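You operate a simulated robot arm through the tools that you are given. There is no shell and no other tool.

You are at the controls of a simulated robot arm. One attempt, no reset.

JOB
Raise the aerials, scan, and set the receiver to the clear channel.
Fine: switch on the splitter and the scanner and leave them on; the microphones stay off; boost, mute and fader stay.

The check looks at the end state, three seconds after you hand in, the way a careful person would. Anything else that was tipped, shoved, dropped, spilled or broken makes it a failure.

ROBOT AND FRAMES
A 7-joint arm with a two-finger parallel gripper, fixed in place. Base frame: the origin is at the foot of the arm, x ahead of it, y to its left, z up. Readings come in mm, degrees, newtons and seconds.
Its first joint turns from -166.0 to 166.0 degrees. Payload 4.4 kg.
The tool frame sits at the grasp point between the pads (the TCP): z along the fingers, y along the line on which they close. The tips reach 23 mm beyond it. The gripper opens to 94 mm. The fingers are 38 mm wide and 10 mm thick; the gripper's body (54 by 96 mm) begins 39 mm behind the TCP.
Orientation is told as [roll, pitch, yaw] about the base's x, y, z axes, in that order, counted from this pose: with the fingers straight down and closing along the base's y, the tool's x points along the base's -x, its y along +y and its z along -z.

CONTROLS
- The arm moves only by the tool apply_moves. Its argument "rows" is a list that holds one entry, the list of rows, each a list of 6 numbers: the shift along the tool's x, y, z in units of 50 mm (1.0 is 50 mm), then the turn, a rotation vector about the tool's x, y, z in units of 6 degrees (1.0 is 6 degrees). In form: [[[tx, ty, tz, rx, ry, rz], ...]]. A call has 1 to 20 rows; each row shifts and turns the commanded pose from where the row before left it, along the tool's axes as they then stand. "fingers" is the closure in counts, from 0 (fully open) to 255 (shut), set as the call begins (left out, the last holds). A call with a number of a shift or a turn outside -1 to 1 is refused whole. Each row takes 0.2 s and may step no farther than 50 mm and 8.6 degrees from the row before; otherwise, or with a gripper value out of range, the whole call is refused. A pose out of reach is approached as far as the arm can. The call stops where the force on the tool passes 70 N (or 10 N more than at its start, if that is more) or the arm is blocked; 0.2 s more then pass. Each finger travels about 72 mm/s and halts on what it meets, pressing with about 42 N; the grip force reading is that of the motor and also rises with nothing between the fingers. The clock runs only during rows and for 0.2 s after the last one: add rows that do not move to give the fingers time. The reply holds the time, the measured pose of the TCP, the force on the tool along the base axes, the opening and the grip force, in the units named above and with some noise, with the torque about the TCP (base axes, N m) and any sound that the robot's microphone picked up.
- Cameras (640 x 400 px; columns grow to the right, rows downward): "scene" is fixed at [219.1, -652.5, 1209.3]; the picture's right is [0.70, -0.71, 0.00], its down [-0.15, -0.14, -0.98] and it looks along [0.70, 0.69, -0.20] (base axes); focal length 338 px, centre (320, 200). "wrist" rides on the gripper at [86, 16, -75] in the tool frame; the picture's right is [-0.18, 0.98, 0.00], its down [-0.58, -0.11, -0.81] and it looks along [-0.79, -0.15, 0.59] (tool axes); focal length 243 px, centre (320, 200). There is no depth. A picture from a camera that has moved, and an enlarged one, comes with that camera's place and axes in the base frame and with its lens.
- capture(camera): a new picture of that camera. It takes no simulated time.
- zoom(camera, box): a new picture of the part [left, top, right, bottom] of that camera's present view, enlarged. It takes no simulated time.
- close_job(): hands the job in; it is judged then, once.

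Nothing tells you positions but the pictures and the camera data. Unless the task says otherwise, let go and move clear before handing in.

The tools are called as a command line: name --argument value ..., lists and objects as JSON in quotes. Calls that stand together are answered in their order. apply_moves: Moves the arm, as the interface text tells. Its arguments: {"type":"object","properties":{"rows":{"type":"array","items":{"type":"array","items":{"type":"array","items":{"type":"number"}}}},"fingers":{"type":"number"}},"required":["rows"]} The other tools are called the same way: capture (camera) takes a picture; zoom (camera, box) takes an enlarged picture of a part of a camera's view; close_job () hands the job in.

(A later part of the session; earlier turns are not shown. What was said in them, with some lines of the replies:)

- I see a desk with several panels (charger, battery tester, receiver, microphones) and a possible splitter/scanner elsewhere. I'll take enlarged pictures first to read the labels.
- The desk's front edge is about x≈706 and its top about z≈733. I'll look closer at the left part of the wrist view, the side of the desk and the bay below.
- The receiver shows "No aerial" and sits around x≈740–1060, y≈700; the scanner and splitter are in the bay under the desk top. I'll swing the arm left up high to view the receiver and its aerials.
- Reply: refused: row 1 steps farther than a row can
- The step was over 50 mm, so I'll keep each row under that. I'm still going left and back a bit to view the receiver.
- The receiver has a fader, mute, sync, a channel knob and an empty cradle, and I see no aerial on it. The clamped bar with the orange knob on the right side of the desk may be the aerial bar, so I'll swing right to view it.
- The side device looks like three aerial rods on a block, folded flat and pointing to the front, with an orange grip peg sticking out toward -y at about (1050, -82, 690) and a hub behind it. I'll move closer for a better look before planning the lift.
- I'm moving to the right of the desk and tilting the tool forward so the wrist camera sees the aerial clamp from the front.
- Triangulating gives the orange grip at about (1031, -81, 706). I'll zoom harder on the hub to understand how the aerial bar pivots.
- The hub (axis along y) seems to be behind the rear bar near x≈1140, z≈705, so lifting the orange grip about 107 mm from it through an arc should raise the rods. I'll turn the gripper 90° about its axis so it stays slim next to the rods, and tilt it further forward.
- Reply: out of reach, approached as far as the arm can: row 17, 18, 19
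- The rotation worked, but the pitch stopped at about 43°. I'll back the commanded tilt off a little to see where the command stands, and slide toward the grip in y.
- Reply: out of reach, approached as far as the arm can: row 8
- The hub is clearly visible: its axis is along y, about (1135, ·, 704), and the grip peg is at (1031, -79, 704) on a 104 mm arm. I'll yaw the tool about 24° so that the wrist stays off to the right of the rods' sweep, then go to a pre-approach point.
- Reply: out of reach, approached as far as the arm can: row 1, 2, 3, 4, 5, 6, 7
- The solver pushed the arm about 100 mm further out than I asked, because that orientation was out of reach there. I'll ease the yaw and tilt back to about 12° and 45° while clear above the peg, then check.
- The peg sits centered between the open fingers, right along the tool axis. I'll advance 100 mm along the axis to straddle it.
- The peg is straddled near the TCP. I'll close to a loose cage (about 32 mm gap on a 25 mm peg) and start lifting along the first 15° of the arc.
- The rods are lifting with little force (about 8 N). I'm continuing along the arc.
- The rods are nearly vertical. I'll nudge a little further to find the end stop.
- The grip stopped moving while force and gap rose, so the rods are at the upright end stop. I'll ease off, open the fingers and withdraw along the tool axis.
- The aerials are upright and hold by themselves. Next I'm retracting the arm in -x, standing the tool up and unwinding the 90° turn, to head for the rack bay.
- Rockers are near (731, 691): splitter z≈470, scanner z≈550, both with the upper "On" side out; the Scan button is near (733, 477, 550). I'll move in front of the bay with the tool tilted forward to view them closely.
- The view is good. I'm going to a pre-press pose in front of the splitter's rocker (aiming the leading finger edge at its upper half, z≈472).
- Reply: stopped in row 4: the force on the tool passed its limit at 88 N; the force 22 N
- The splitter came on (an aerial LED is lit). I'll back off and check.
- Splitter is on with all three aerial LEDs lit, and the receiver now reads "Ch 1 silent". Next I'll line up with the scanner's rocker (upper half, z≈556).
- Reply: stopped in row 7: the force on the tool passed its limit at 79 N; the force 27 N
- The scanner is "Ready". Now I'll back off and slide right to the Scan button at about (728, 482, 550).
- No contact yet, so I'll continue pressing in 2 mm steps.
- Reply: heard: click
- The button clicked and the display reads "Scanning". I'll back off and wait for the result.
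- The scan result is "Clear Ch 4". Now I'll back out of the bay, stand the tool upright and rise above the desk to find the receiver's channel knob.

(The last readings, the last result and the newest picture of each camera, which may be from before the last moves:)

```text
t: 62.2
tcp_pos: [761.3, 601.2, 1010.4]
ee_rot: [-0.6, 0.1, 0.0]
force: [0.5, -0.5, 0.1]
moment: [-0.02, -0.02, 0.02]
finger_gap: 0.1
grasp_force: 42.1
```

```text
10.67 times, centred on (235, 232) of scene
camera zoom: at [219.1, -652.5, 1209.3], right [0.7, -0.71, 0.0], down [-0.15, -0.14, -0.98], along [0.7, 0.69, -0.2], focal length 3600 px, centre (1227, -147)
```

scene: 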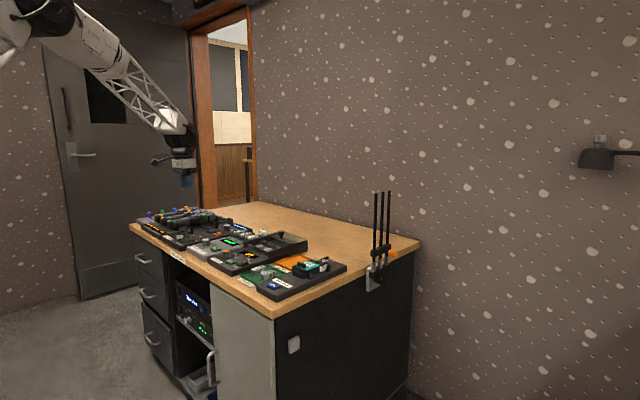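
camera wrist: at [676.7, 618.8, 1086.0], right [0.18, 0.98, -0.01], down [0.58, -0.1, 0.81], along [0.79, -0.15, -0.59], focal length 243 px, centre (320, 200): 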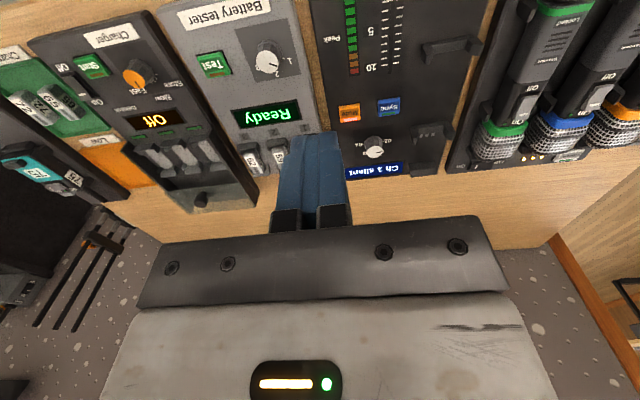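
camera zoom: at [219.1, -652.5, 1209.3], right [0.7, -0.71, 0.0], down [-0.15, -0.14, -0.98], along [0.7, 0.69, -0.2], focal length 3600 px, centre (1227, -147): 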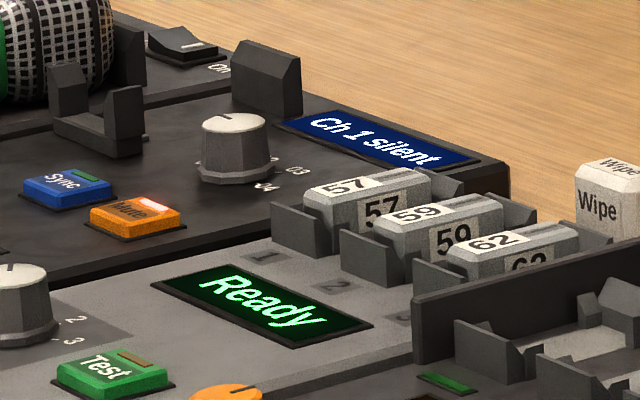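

The knob is at about (967, 654, 782), pointing at 01 (+y side); 04 is on the opposite (-y) side, so it needs about 180° clockwise seen from above. I'll orient the tool radially (yaw 34°) and tilt it about 48° forward at a safe height.

apply_moves --rows '[[[0, 0, 0, 0, 0, -0.945], [0, 0, 0, 0, 0, -0.945], [0, 0, 0, 0, 0, -0.945], [0, 0, 0, 0, 0, -0.945], [0, 0, 0, 0, 0, -0.945], [0, 0, 0, 0, 0, -0.945], [0, 0, 0, 0, -1, 0], [0, 0, 0, 0, -1, 0], [0, 0, 0, 0, -1, 0], [0, 0, 0, 0, -1, 0], [0, 0, 0, 0, -1, 0], [0, 0, 0, 0, -1, 0], [0, 0, 0, 0, -1, 0], [0, 0, 0, 0, -1, 0], [0, 0, 0, 0, 0, 0]]]' --fingers 119

capture --camera "wrist"

capture --camera "scene"

```text
t: 65.5
tcp_pos: [762.3, 601.5, 1011.5]
ee_rot: [-0.7, -47.6, 34.5]
force: [0.4, 1.0, -0.1]
moment: [-0.02, -0.02, -0.03]
finger_gap: 50.1
grasp_force: 0.1
```

```text
taken
camera wrist: at [660.5, 552.6, 998.4], right [-0.45, 0.88, 0.13], down [-0.11, -0.2, 0.97], along [0.89, 0.42, 0.19], focal length 243 px, centre (320, 200)
```

wrist: 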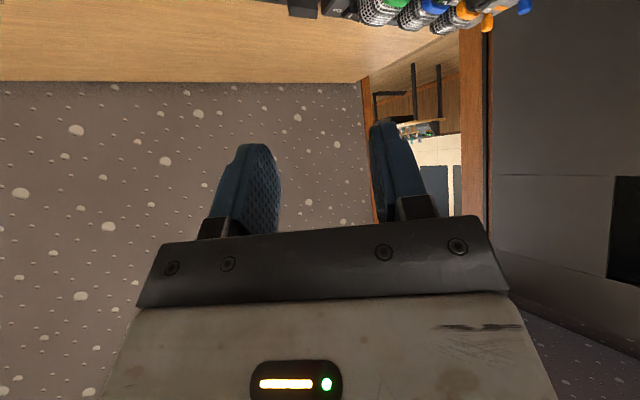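

```text
taken
```

scene: 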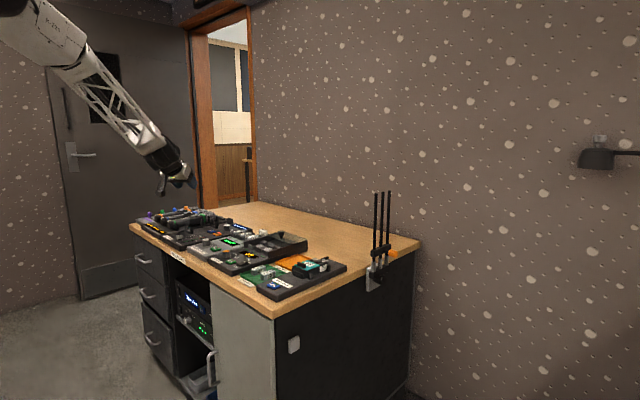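

With this orientation the wrist camera would hang low near the panel, so I'll flip the tool 180° about its axis to put the camera on top. First half now.

apply_moves --rows '[[[0, 0, 0, 0, 0, -1], [0, 0, 0, 0, 0, -1], [0, 0, 0, 0, 0, -1], [0, 0, 0, 0, 0, -1], [0, 0, 0, 0, 0, -1], [0, 0, 0, 0, 0, -1], [0, 0, 0, 0, 0, -1], [0, 0, 0, 0, 0, -1], [0, 0, 0, 0, 0, -1], [0, 0, 0, 0, 0, -1], [0, 0, 0, 0, 0, -1], [0, 0, 0, 0, 0, -1], [0, 0, 0, 0, 0, -1], [0, 0, 0, 0, 0, -1], [0, 0, 0, 0, 0, -1], [0, 0, 0, 0, 0, 0]]]'

capture --camera "wrist"

```text
t: 68.8
tcp_pos: [762.7, 602.6, 1010.8]
ee_rot: [-47.5, 0.5, 124.1]
force: [0.9, 0.8, -0.3]
moment: [-0.02, 0.03, -0.02]
finger_gap: 50.0
grasp_force: 0.1
```

```text
taken
camera wrist: at [757.4, 494.6, 1051.1], right [-0.65, -0.22, -0.73], down [-0.76, 0.19, 0.62], along [0.0, 0.96, -0.3], focal length 243 px, centre (320, 200)
```

wrist: 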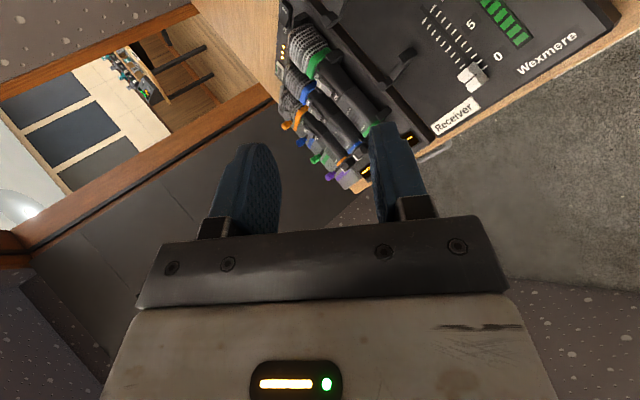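

apply_moves --rows '[[[0, 0, 0, 0, 0, -1], [0, 0, 0, 0, 0, -1], [0, 0, 0, 0, 0, -1], [0, 0, 0, 0, 0, -1], [0, 0, 0, 0, 0, -1], [0, 0, 0, 0, 0, -1], [0, 0, 0, 0, 0, -1], [0, 0, 0, 0, 0, -1], [0, 0, 0, 0, 0, -1], [0, 0, 0, 0, 0, -1], [0, 0, 0, 0, 0, -1], [0, 0, 0, 0, 0, -1], [0, 0, 0, 0, 0, -1], [0, 0, 0, 0, 0, -1], [0, 0, 0, 0, 0, -1], [0, 0, 0, 0, 0, 0]]]'

capture --camera "wrist"

capture --camera "scene"

```text
t: 72.2
tcp_pos: [762.4, 602.3, 1010.4]
ee_rot: [0.7, 47.6, -145.5]
force: [0.0, 0.2, 0.5]
moment: [0.01, 0.02, 0.01]
finger_gap: 50.1
grasp_force: 0.0
```

```text
taken
camera wrist: at [774.9, 592.2, 1125.8], right [0.45, -0.88, -0.13], down [-0.88, -0.46, 0.11], along [-0.16, 0.06, -0.99], focal length 243 px, centre (320, 200)
```

wrist: 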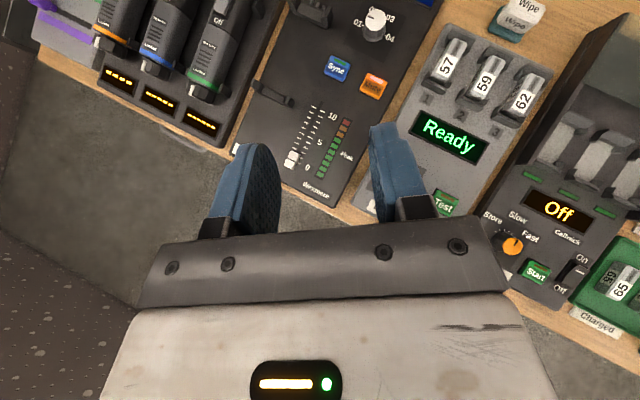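

```text
taken
```

scene: 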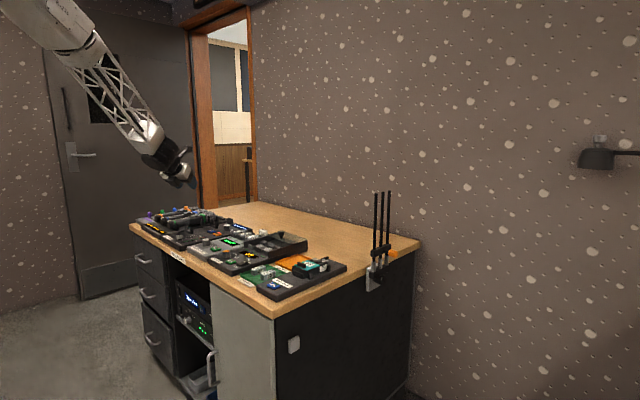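

The flip worked and the camera now looks down over the fingers with an upright view. I'll zoom in on the knob.

zoom --camera "wrist" --box '[320, 0, 440, 110]'

```text
3.64 times, centred on (380, 55) of wrist
camera zoom: at [774.9, 592.2, 1125.8], right [0.45, -0.88, -0.13], down [-0.88, -0.46, 0.11], along [-0.16, 0.06, -0.99], focal length 882 px, centre (102, 727)
```

zoom: 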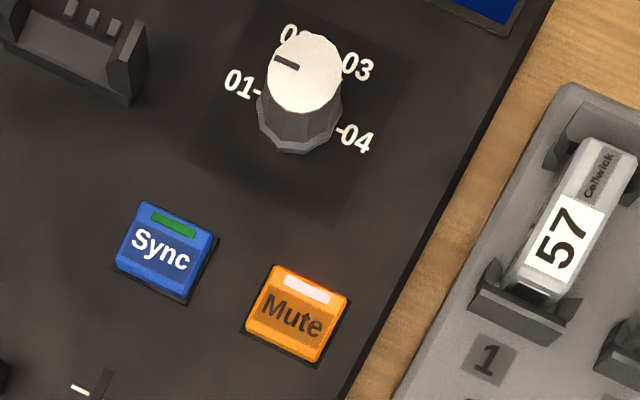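

apply_moves --rows '[[[-0.134, 0.269, 0.8, 0, 0, 0], [-0.134, 0.269, 0.8, 0, 0, 0], [-0.134, 0.269, 0.8, 0, 0, 0], [-0.134, 0.269, 0.8, 0, 0, 0], [-0.134, 0.269, 0.8, 0, 0, 0], [0, 0, 0, 0, 0, 0]]]'

capture --camera "wrist"

zoom --camera "scene" --box '[150, 140, 310, 260]'

```text
t: 73.7
tcp_pos: [905.4, 614.7, 852.4]
ee_rot: [0.6, 47.5, -145.4]
force: [-0.6, 1.1, 0.6]
moment: [0.03, -0.02, -0.02]
finger_gap: 50.0
grasp_force: 0.0
```

```text
taken
camera wrist: at [917.7, 604.9, 967.3], right [0.45, -0.88, -0.13], down [-0.88, -0.46, 0.11], along [-0.16, 0.06, -0.99], focal length 243 px, centre (320, 200)
```

wrist: 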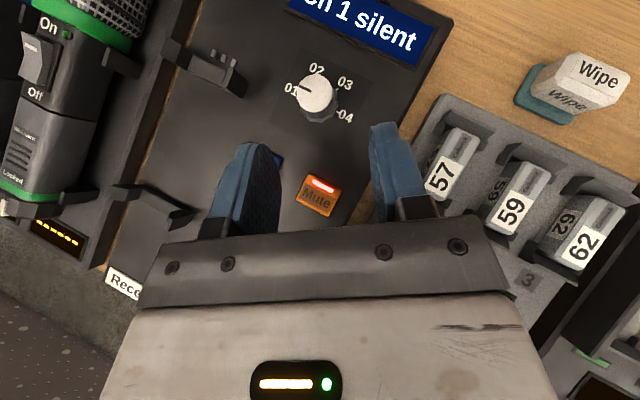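

```text
3.33 times, centred on (230, 200) of scene
camera zoom: at [219.1, -652.5, 1209.3], right [0.7, -0.71, 0.0], down [-0.15, -0.14, -0.98], along [0.7, 0.69, -0.2], focal length 1125 px, centre (620, 200)
```

zoom: 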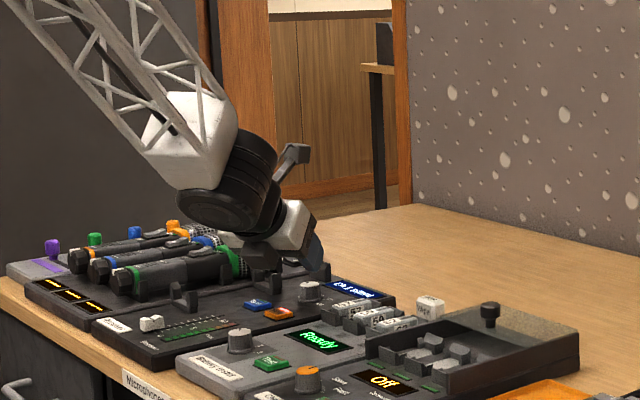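

Triangulating two views puts the knob at (954.5, 652.7), with its cap at z≈792 and the panel at z≈772. I'll advance about 75 mm along the tool axis so the fingers straddle it.

apply_moves --rows '[[[0.026, -0.03, 0.45, 0, 0, 0], [0.026, -0.03, 0.45, 0, 0, 0], [0.026, -0.03, 0.4, 0, 0, 0], [0, 0, 0, 0, 0, 0]]]'

capture --camera "wrist"

zoom --camera "scene" --box '[180, 190, 280, 260]'

```text
t: 74.7
tcp_pos: [945.0, 647.5, 812.7]
ee_rot: [0.6, 47.5, -145.5]
force: [0.8, 0.1, 0.3]
moment: [0.02, -0.01, -0.02]
finger_gap: 50.0
grasp_force: 0.1
```

```text
taken
camera wrist: at [957.0, 636.8, 927.3], right [0.45, -0.88, -0.13], down [-0.88, -0.46, 0.11], along [-0.16, 0.06, -0.99], focal length 243 px, centre (320, 200)
```

wrist: 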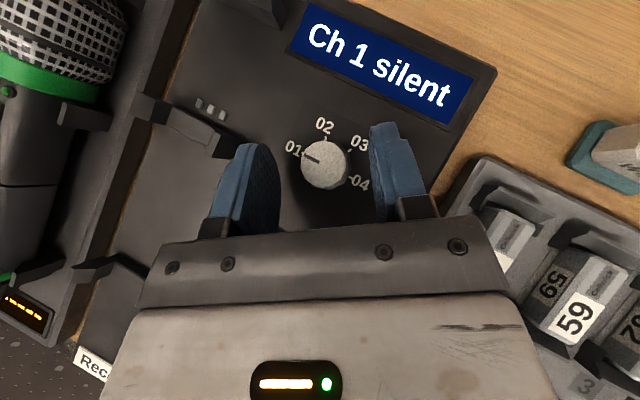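

```text
5.71 times, centred on (230, 225) of scene
camera zoom: at [219.1, -652.5, 1209.3], right [0.7, -0.71, 0.0], down [-0.15, -0.14, -0.98], along [0.7, 0.69, -0.2], focal length 1929 px, centre (834, 57)
```

zoom: 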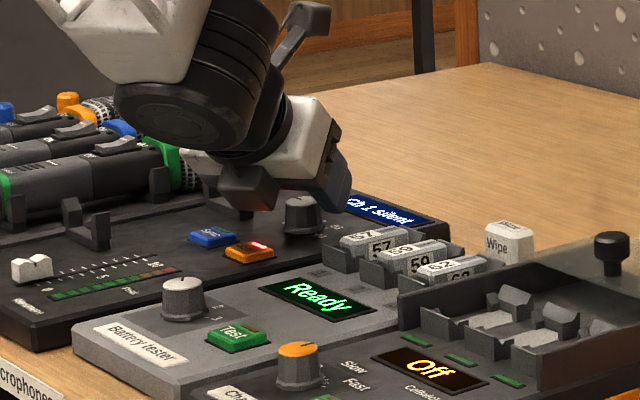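

The knob is centered between the fingers. Since each stroke can only turn about 60°, I'll first back off along the axis and yaw to about 64° as a start angle, checking reach before gripping.

apply_moves --rows '[[[0, 0, -0.98, 0, 0, 0], [0, 0.105, 0, 0.738, 0.008, -0.674], [0, 0.105, 0, 0.738, 0.008, -0.674], [0, 0.105, 0, 0.738, 0.008, -0.674], [0, 0.105, 0, 0.738, 0.008, -0.674], [0, 0.105, 0, 0.738, 0.008, -0.674], [0, 0, 0, 0, 0, 0]]]'

capture --camera "wrist"

zoom --camera "scene" --box '[150, 140, 310, 260]'

```text
t: 76.2
tcp_pos: [932.5, 608.7, 844.7]
ee_rot: [0.7, 47.6, -115.5]
force: [-0.2, 0.9, -0.1]
moment: [-0.01, 0.01, -0.02]
finger_gap: 50.2
grasp_force: 0.1
```

```text
taken
camera wrist: at [948.5, 605.7, 959.2], right [0.83, -0.54, -0.13], down [-0.53, -0.84, 0.11], along [-0.17, -0.03, -0.98], focal length 243 px, centre (320, 200)
```

wrist: 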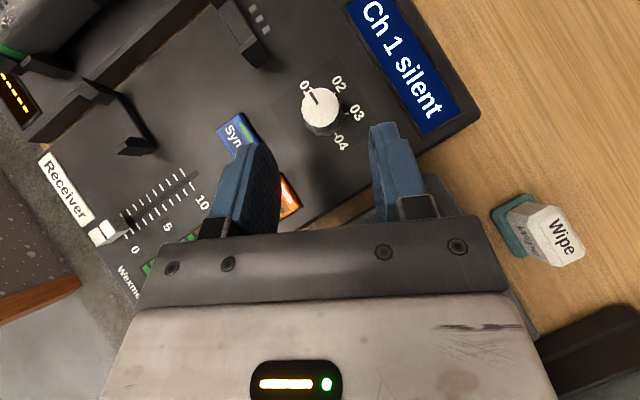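

```text
3.33 times, centred on (230, 200) of scene
camera zoom: at [219.1, -652.5, 1209.3], right [0.7, -0.71, 0.0], down [-0.15, -0.14, -0.98], along [0.7, 0.69, -0.2], focal length 1125 px, centre (620, 200)
```

zoom: 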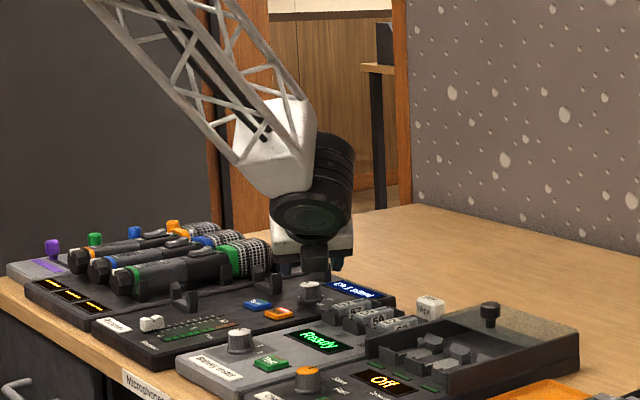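

Yaw 64° is reachable. Now I'll advance 60 mm onto the knob.

apply_moves --rows '[[[0, 0, 0.4, 0, 0, 0], [0, 0.01, 0.4, 0, 0, 0], [0, 0, 0.4, 0, 0, 0], [0, 0, 0, 0, 0, 0]]]'

capture --camera "wrist"

zoom --camera "scene" --box '[180, 190, 280, 260]'

```text
t: 77.2
tcp_pos: [953.2, 650.5, 804.1]
ee_rot: [0.7, 47.6, -115.5]
force: [0.9, -0.5, 0.2]
moment: [-0.04, -0.01, -0.01]
finger_gap: 50.0
grasp_force: 0.0
```

```text
taken
camera wrist: at [969.1, 647.0, 918.1], right [0.83, -0.54, -0.13], down [-0.53, -0.84, 0.11], along [-0.17, -0.03, -0.98], focal length 243 px, centre (320, 200)
```

wrist: 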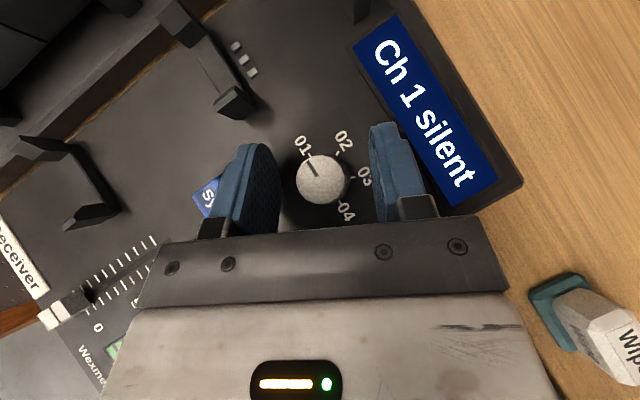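

```text
5.71 times, centred on (230, 225) of scene
camera zoom: at [219.1, -652.5, 1209.3], right [0.7, -0.71, 0.0], down [-0.15, -0.14, -0.98], along [0.7, 0.69, -0.2], focal length 1929 px, centre (834, 57)
```

zoom: 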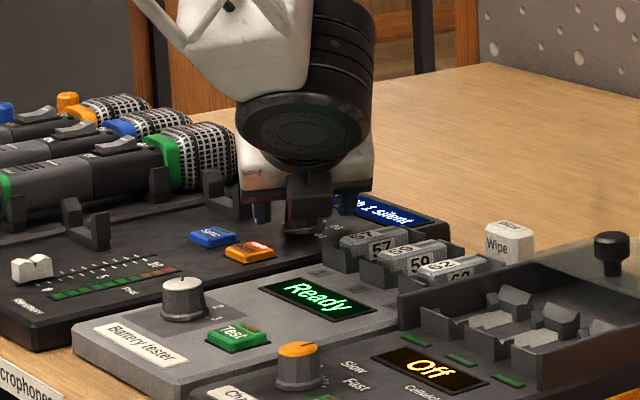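

The knob is centered between the pads with no contact. I'll close on it.

apply_moves --rows '[[[0, 0, 0, 0, 0, 0], [0, 0, 0, 0, 0, 0], [0, 0, 0, 0, 0, 0], [0, 0, 0, 0, 0, 0]]]' --fingers 255

capture --camera "wrist"

```text
t: 78.2
tcp_pos: [951.7, 650.5, 803.4]
ee_rot: [0.4, 47.6, -115.5]
force: [-22.4, 15.8, 2.7]
moment: [0.53, 0.71, 0.01]
finger_gap: 27.2
grasp_force: 44.9
```

```text
taken
camera wrist: at [968.3, 647.8, 918.1], right [0.83, -0.54, -0.13], down [-0.53, -0.84, 0.11], along [-0.17, -0.03, -0.98], focal length 243 px, centre (320, 200)
```

wrist: 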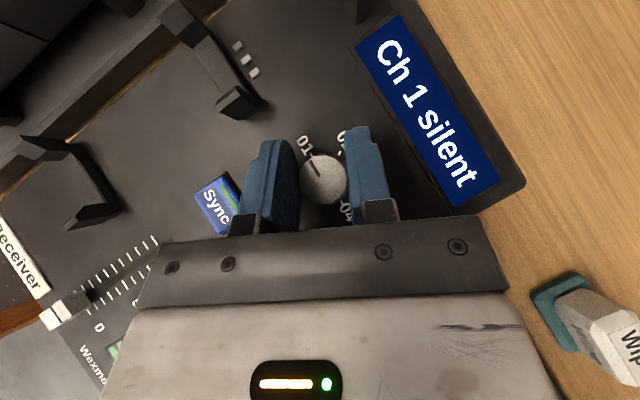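

Gripped at 27 mm with a slight side load; I'll shift 1.5 mm to relieve it and turn the first 30° clockwise.

apply_moves --rows '[[[0, -0.03, 0, 0, 0, 0], [0, -0.0085, 0, -0.738, -0.008, 0.674], [0, -0.0085, 0, -0.738, -0.008, 0.674], [0, -0.0085, 0, -0.738, -0.008, 0.674], [0, -0.0085, 0, -0.738, -0.008, 0.674], [0, -0.0085, 0, -0.738, -0.008, 0.674], [0, 0, 0, 0, 0, 0]]]'

capture --camera "wrist"

```text
t: 79.8
tcp_pos: [949.6, 650.1, 803.7]
ee_rot: [0.6, 47.5, -145.5]
force: [20.1, 33.6, -15.1]
moment: [1.01, -0.47, 0.03]
finger_gap: 26.9
grasp_force: 45.4
```

```text
taken
camera wrist: at [962.0, 639.9, 918.8], right [0.45, -0.89, -0.13], down [-0.88, -0.46, 0.11], along [-0.16, 0.06, -0.99], focal length 243 px, centre (320, 200)
```

wrist: 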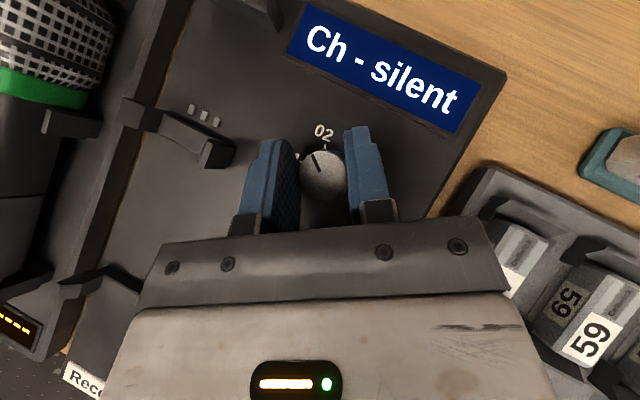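

The display shows "Ch -", so the knob is turning with the grip. I'll relieve the side load and continue the remaining 30° of this stroke.

apply_moves --rows '[[[0.026, -0.017, 0.028, 0, 0, 0], [0, 0, 0, -0.738, -0.008, 0.674], [0, 0, 0, -0.738, -0.008, 0.674], [0, 0, 0, -0.738, -0.008, 0.674], [0, 0, 0, -0.738, -0.008, 0.674], [0, 0, 0, -0.738, -0.008, 0.674], [0, 0, 0, 0, 0, 0]]]'

capture --camera "wrist"

```text
t: 81.5
tcp_pos: [951.0, 651.4, 802.9]
ee_rot: [0.8, 47.5, -175.5]
force: [-9.7, -13.4, 1.5]
moment: [-0.23, 0.17, -0.06]
finger_gap: 26.7
grasp_force: 45.1
```

```text
taken
camera wrist: at [956.3, 637.7, 918.6], right [-0.06, -0.99, -0.13], down [-0.99, 0.04, 0.11], along [-0.11, 0.13, -0.99], focal length 243 px, centre (320, 200)
```

wrist: 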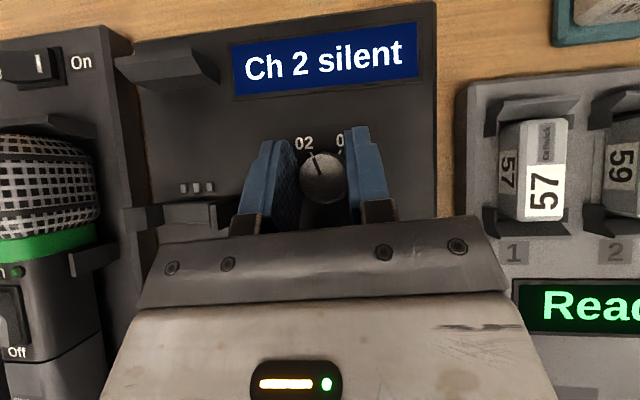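

"Ch 2 silent": one step done. I'll release, back off along the axis and re-index the yaw by +60° for the next stroke.

apply_moves --rows '[[[0, 0, 0, 0, 0, 0], [0, 0, 0, 0, 0, 0], [0, 0, 0, 0, 0, 0], [0, 0, -0.4, 0, 0, 0], [0, 0, -0.4, 0, 0, 0], [0, 0, -0.4, 0, 0, 0], [0, 0.0927, 0, 0.738, 0.008, -0.674], [0, 0.0927, 0, 0.738, 0.008, -0.674], [0, 0.0927, 0, 0.738, 0.008, -0.674], [0, 0.0927, 0, 0.738, 0.008, -0.674], [0, 0.0927, 0, 0.738, 0.008, -0.674], [0, 0.0927, 0, 0.738, 0.008, -0.674], [0, 0.0927, 0, 0.738, 0.008, -0.674], [0, 0.0927, 0, 0.738, 0.008, -0.674], [0, 0.0927, 0, 0.738, 0.008, -0.674], [0, 0.0927, 0, 0.738, 0.008, -0.674], [0, 0, 0, 0, 0, 0]]]' --fingers 125

capture --camera "wrist"

```text
t: 85.0
tcp_pos: [927.7, 611.5, 844.6]
ee_rot: [0.6, 47.6, -115.4]
force: [0.2, 0.5, -0.3]
moment: [0.04, 0.0, 0.02]
finger_gap: 47.8
grasp_force: 0.0
```

```text
taken
camera wrist: at [945.4, 609.1, 959.6], right [0.83, -0.54, -0.13], down [-0.53, -0.84, 0.11], along [-0.17, -0.03, -0.98], focal length 243 px, centre (320, 200)
```

wrist: 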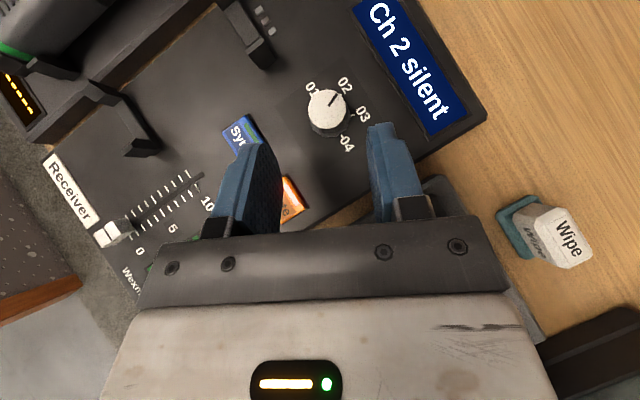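

apply_moves --rows '[[[0.008, 0.026, 0.4, 0, 0, 0], [0.008, 0.026, 0.4, 0, 0, 0], [0.008, 0.026, 0.42, 0, 0, 0], [0, 0, 0, 0, 0, 0]]]'

capture --camera "wrist"

```text
t: 86.0
tcp_pos: [952.0, 652.1, 804.5]
ee_rot: [0.6, 47.7, -115.5]
force: [0.2, 0.5, 0.3]
moment: [-0.04, -0.01, -0.01]
finger_gap: 48.0
grasp_force: 0.0
```

```text
taken
camera wrist: at [968.6, 648.7, 919.5], right [0.83, -0.54, -0.13], down [-0.53, -0.84, 0.11], along [-0.17, -0.03, -0.99], focal length 243 px, centre (320, 200)
```

wrist: 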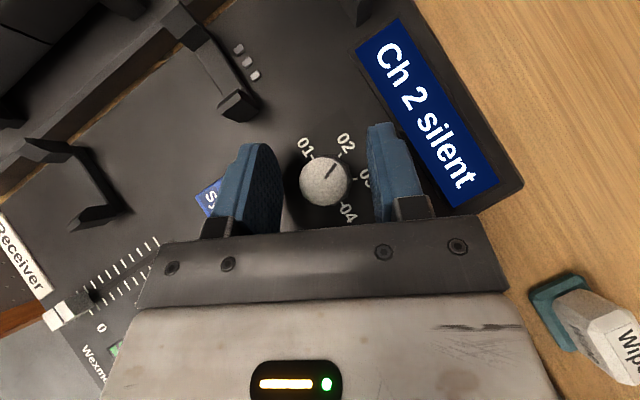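

apply_moves --rows '[[[0, -0.016, 0, 0, 0, 0], [0, 0, 0, 0, 0, 0], [0, 0, 0, 0, 0, 0], [0, 0, 0, -0.738, -0.008, 0.674], [0, 0, 0, -0.738, -0.008, 0.674], [0, 0, 0, -0.738, -0.008, 0.674], [0, 0, 0, -0.738, -0.008, 0.674], [0, 0, 0, -0.738, -0.008, 0.674], [0, 0, 0, 0, 0, 0]]]' --fingers 255

capture --camera "wrist"

```text
t: 88.0
tcp_pos: [952.8, 652.0, 804.3]
ee_rot: [0.6, 47.7, -145.5]
force: [8.5, 10.3, 1.7]
moment: [0.35, -0.22, 0.02]
finger_gap: 26.2
grasp_force: 45.1
```

```text
taken
camera wrist: at [964.5, 641.6, 919.6], right [0.45, -0.89, -0.13], down [-0.88, -0.46, 0.11], along [-0.16, 0.06, -0.99], focal length 243 px, centre (320, 200)
```

wrist: 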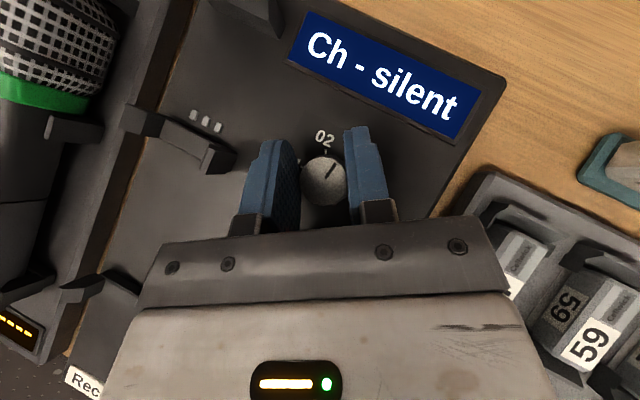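

Forces are low (~13 N), so I'll continue the next 30°.

apply_moves --rows '[[[0, 0, 0, -0.738, -0.008, 0.674], [0, 0, 0, -0.738, -0.008, 0.674], [0, 0, 0, -0.738, -0.008, 0.674], [0, 0, 0, -0.738, -0.008, 0.674], [0, 0, 0, -0.738, -0.008, 0.674], [0, 0, 0, 0, 0, 0]]]'

capture --camera "wrist"

```text
t: 89.5
tcp_pos: [953.1, 652.3, 804.7]
ee_rot: [0.7, 47.5, -175.4]
force: [-12.1, 11.4, 9.2]
moment: [0.34, 0.56, -0.03]
finger_gap: 26.5
grasp_force: 45.0
```

```text
taken
camera wrist: at [957.6, 637.7, 919.6], right [-0.05, -0.99, -0.13], down [-0.99, 0.04, 0.11], along [-0.11, 0.13, -0.99], focal length 243 px, centre (320, 200)
```

wrist: 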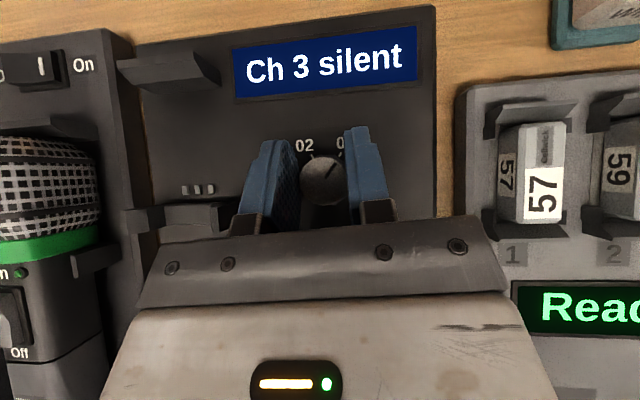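

"Ch 3". One more stroke: release, back off and re-index.

apply_moves --rows '[[[0, 0, 0, 0, 0, 0], [0, 0, 0, 0, 0, 0], [0, 0, 0, 0, 0, 0], [0, 0, -0.4, 0, 0, 0], [0, 0, -0.4, 0, 0, 0], [0, 0, -0.4, 0, 0, 0], [0, 0.0927, 0, 0.738, 0.008, -0.674], [0, 0.0927, 0, 0.738, 0.008, -0.674], [0, 0.0927, 0, 0.738, 0.008, -0.674], [0, 0.0927, 0, 0.738, 0.008, -0.674], [0, 0.0927, 0, 0.738, 0.008, -0.674], [0, 0.0927, 0, 0.738, 0.008, -0.674], [0, 0.0927, 0, 0.738, 0.008, -0.674], [0, 0.0927, 0, 0.738, 0.008, -0.674], [0, 0.0927, 0, 0.738, 0.008, -0.674], [0, 0.0927, 0, 0.738, 0.008, -0.674], [0, 0, 0, 0, 0, 0]]]' --fingers 125

capture --camera "wrist"

```text
t: 93.0
tcp_pos: [931.2, 610.8, 845.3]
ee_rot: [0.6, 47.5, -115.6]
force: [0.5, 0.1, -0.9]
moment: [-0.01, -0.02, 0.04]
finger_gap: 48.1
grasp_force: 0.0
```

```text
taken
camera wrist: at [946.8, 608.1, 960.7], right [0.83, -0.54, -0.13], down [-0.53, -0.84, 0.11], along [-0.17, -0.03, -0.98], focal length 243 px, centre (320, 200)
```

wrist: 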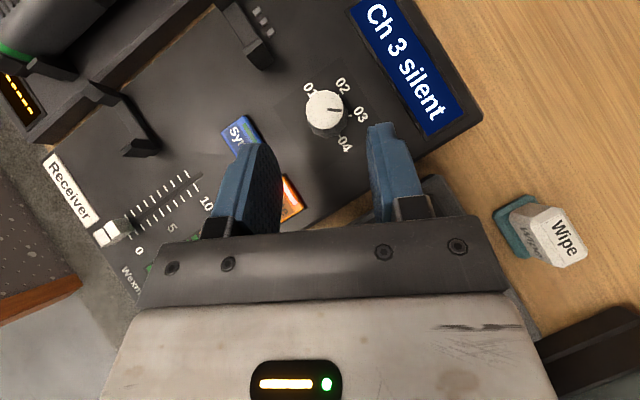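

apply_moves --rows '[[[0.008, 0.013, 0.4, 0, 0, 0], [0.008, 0.013, 0.4, 0, 0, 0], [0.008, 0.013, 0.42, 0, 0, 0], [0, 0, 0, 0, 0, 0]]]'

capture --camera "wrist"

```text
t: 94.0
tcp_pos: [953.6, 652.6, 805.5]
ee_rot: [0.6, 47.5, -115.6]
force: [0.4, -0.2, 0.3]
moment: [0.01, 0.02, -0.02]
finger_gap: 47.8
grasp_force: 0.1
```

```text
taken
camera wrist: at [969.4, 649.2, 920.6], right [0.83, -0.54, -0.13], down [-0.53, -0.84, 0.11], along [-0.17, -0.03, -0.99], focal length 243 px, centre (320, 200)
```

wrist: 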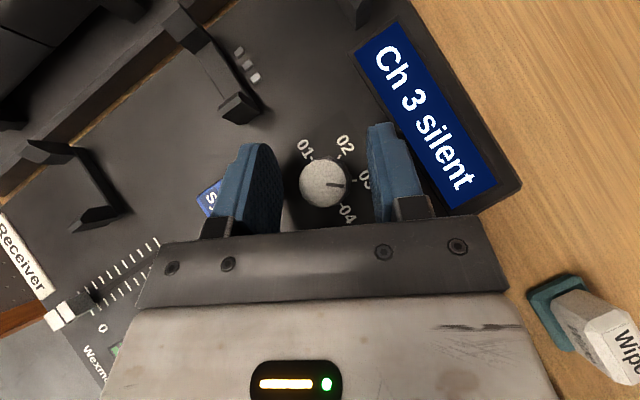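

apply_moves --rows '[[[0, -0.016, 0, 0, 0, 0], [0, 0, 0, 0, 0, 0], [0, 0, 0, 0, 0, 0], [0, 0, 0, -0.738, -0.008, 0.674], [0, 0, 0, -0.738, -0.008, 0.674], [0, 0, 0, -0.738, -0.008, 0.674], [0, 0, 0, -0.738, -0.008, 0.674], [0, 0, 0, -0.738, -0.008, 0.674], [0, 0, 0, 0, 0, 0]]]' --fingers 255

capture --camera "wrist"

```text
t: 96.0
tcp_pos: [951.8, 651.3, 806.1]
ee_rot: [0.6, 47.6, -145.5]
force: [10.8, 21.3, 1.3]
moment: [0.76, -0.28, 0.01]
finger_gap: 26.3
grasp_force: 44.9
```

```text
taken
camera wrist: at [965.0, 642.0, 920.4], right [0.45, -0.89, -0.13], down [-0.88, -0.46, 0.11], along [-0.16, 0.06, -0.99], focal length 243 px, centre (320, 200)
```

wrist: 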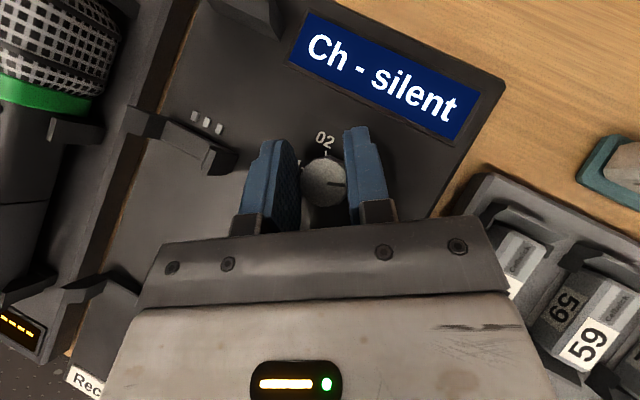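

apply_moves --rows '[[[0.01, 0, 0.01, -0.738, -0.008, 0.674], [0.005, 0, 0.005, -0.738, -0.008, 0.674], [0, 0, 0, -0.738, -0.008, 0.674], [0, 0, 0, -0.738, -0.008, 0.674], [0, 0, 0, -0.738, -0.008, 0.674], [0, 0, 0, 0, 0, 0]]]'

capture --camera "wrist"

```text
t: 97.5
tcp_pos: [952.3, 651.9, 806.0]
ee_rot: [0.8, 47.6, -175.4]
force: [14.4, 17.0, 3.4]
moment: [0.59, -0.21, 0.39]
finger_gap: 26.4
grasp_force: 44.5
```

```text
taken
camera wrist: at [959.0, 637.7, 920.4], right [-0.06, -0.99, -0.13], down [-0.99, 0.04, 0.11], along [-0.11, 0.13, -0.99], focal length 243 px, centre (320, 200)
```

wrist: 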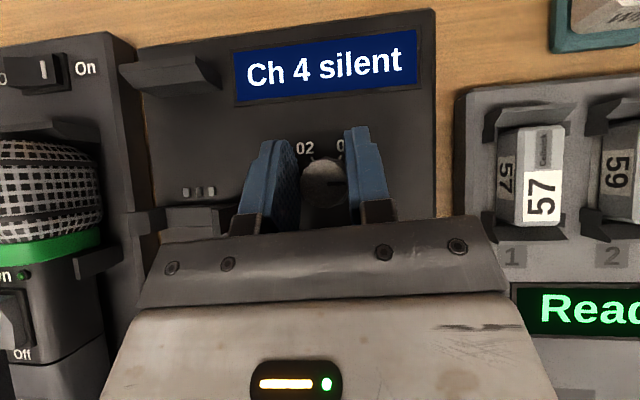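

"Ch 4 silent" is set. I'll release the knob, retreat and verify everything.

apply_moves --rows '[[[0, 0, 0, 0, 0, 0], [0, 0, 0, 0, 0, 0], [0, 0, 0, 0, 0, 0], [0, 0, -0.4, 0, 0, 0], [0, 0, -0.4, 0, 0, 0], [0, 0, -0.6, 0, 0, 0], [0, 0, -0.9, 0, 0, 0], [0, 0, -0.9, 0, 0, 0], [0, 0, -0.9, 0, 0, 0], [0, 0, 0, 0, 0, 0]]]' --fingers 125

capture --camera "wrist"

capture --camera "scene"

```text
t: 99.7
tcp_pos: [801.0, 643.3, 942.9]
ee_rot: [0.6, 47.4, -175.5]
force: [0.2, -0.1, -0.8]
moment: [0.0, -0.01, -0.01]
finger_gap: 47.9
grasp_force: 0.1
```

```text
taken
camera wrist: at [807.0, 630.2, 1057.3], right [-0.05, -0.99, -0.13], down [-0.99, 0.04, 0.11], along [-0.11, 0.13, -0.99], focal length 243 px, centre (320, 200)
```

wrist: 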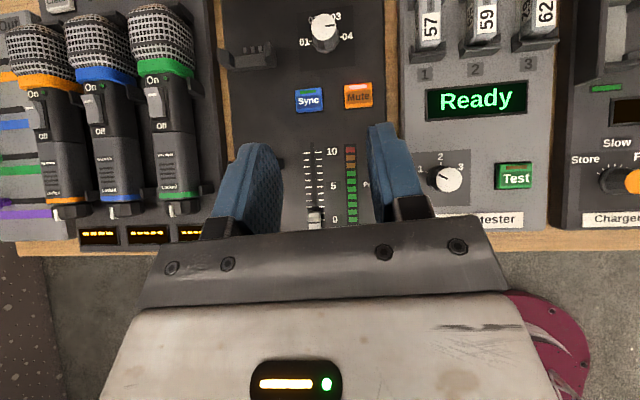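

```text
taken
```

scene: 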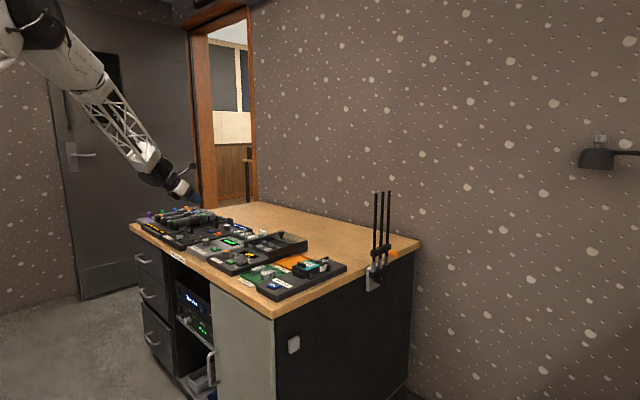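

zoom --camera "wrist" --box '[280, 0, 400, 120]'

zoom --camera "scene" --box '[165, 270, 225, 330]'

zoom --camera "scene" --box '[200, 215, 260, 255]'

zoom --camera "scene" --box '[340, 180, 420, 300]'

zoom --camera "scene" --box '[130, 195, 250, 275]'

```text
3.33 times, centred on (340, 60) of wrist
camera zoom: at [807.0, 630.2, 1057.3], right [-0.05, -0.99, -0.13], down [-0.99, 0.04, 0.11], along [-0.11, 0.13, -0.99], focal length 809 px, centre (253, 667)
```

zoom: 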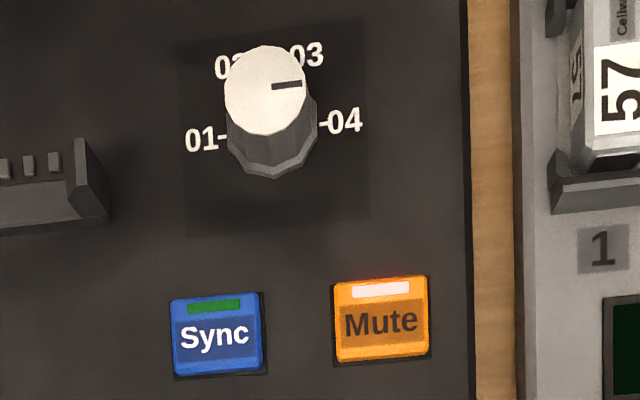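

```text
6.67 times, centred on (195, 300) of scene
camera zoom: at [219.1, -652.5, 1209.3], right [0.7, -0.71, 0.0], down [-0.15, -0.14, -0.98], along [0.7, 0.69, -0.2], focal length 2250 px, centre (1153, -467)
```

zoom: 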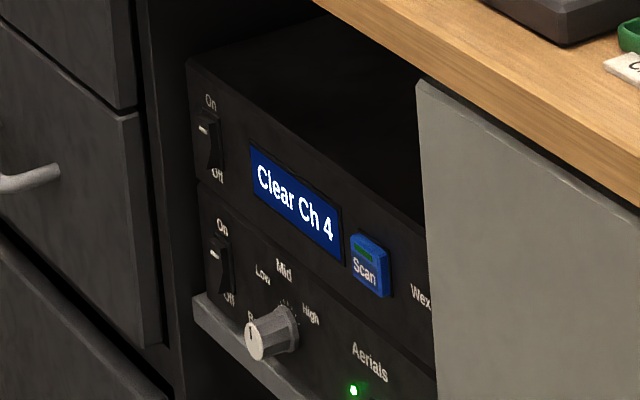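

```text
10.00 times, centred on (230, 235) of scene
camera zoom: at [219.1, -652.5, 1209.3], right [0.7, -0.71, 0.0], down [-0.15, -0.14, -0.98], along [0.7, 0.69, -0.2], focal length 3375 px, centre (1220, -150)
```

zoom: 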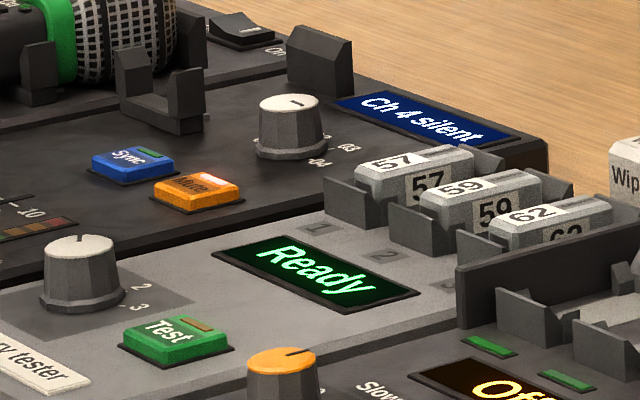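

```text
3.33 times, centred on (380, 240) of scene
camera zoom: at [219.1, -652.5, 1209.3], right [0.7, -0.71, 0.0], down [-0.15, -0.14, -0.98], along [0.7, 0.69, -0.2], focal length 1125 px, centre (120, 67)
```

zoom: 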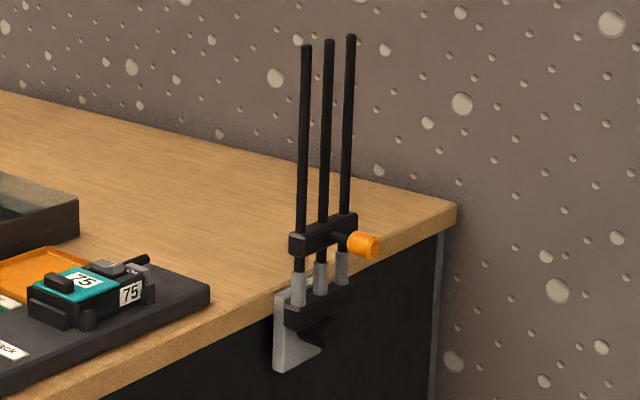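

```text
5.00 times, centred on (190, 235) of scene
camera zoom: at [219.1, -652.5, 1209.3], right [0.7, -0.71, 0.0], down [-0.15, -0.14, -0.98], along [0.7, 0.69, -0.2], focal length 1688 px, centre (970, 25)
```

zoom: 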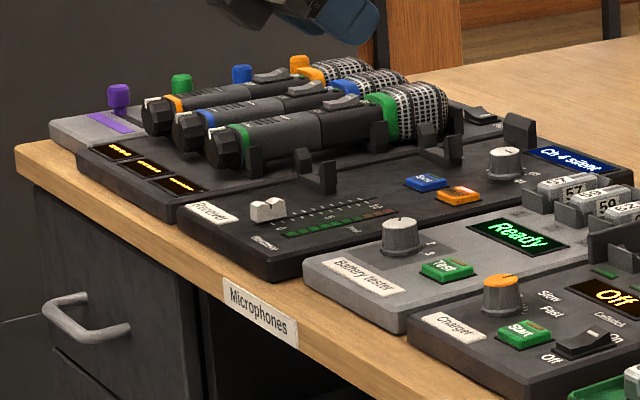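

Everything checks out: receiver on "Ch 4", scanner showing "Clear Ch 4", splitter and scanner on, aerials upright, mute and fader as before. I'll move further clear before handing in.

apply_moves --rows '[[[0, 0, -0.9, 0, 0, 0], [0, 0, -0.9, 0, 0, 0], [0, 0, -0.9, 0, 0, 0], [0, 0, 0, 0, 0, 0], [0, 0, 0, 0, 0, 0]]]'

capture --camera "scene"

capture --camera "wrist"

```text
t: 100.8
tcp_pos: [701.8, 635.3, 1036.4]
ee_rot: [0.7, 47.5, -175.4]
force: [-0.6, -0.4, 0.3]
moment: [0.03, 0.0, 0.02]
finger_gap: 47.9
grasp_force: 0.0
```

```text
taken
```

scene: 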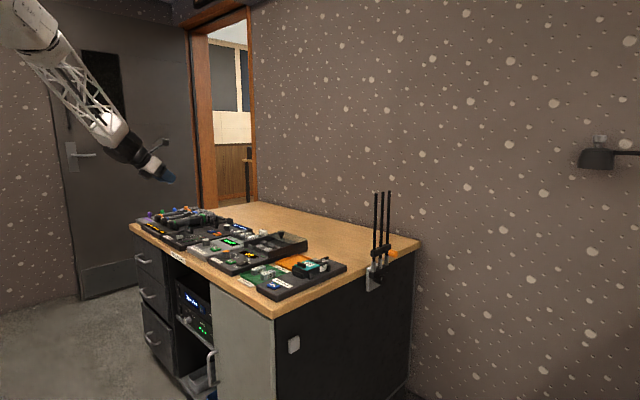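

```text
taken
camera wrist: at [707.9, 622.0, 1151.2], right [-0.05, -0.99, -0.13], down [-0.99, 0.04, 0.11], along [-0.11, 0.13, -0.99], focal length 243 px, centre (320, 200)
```

wrist: 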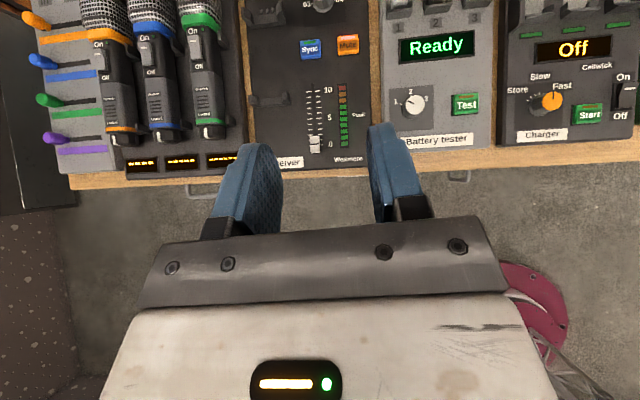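

The arm is clear and nothing else has been disturbed: the aerials are up, the scan is done and the receiver is on channel 4. I'm handing the job in.

close_job

```text
The job is handed in.
```

The job is handed in: the aerials are up, the scan found channel 4 clear, and the receiver is set to it. My last pictures showed:

- **Aerials:** the three rods at the right side of the desk were against their upright stop and holding by themselves. All three aerial lights on the splitter were lit when last seen.
- **Scanner and splitter:** both were switched on and left on. The scanner read "Clear Ch 4".
- **Receiver:** the knob was turned from 1 to 4, and the display read "Ch 4 silent".
- **Left alone:** I didn't touch the microphones, the boost knob, mute or the fader, and they looked unchanged.

Pressing the two rocker switches briefly reached 88 N and 79 N, just past the 70 N stop limit. Nothing looked shifted afterwards. The arm was let go and clear of the desk before I handed in.
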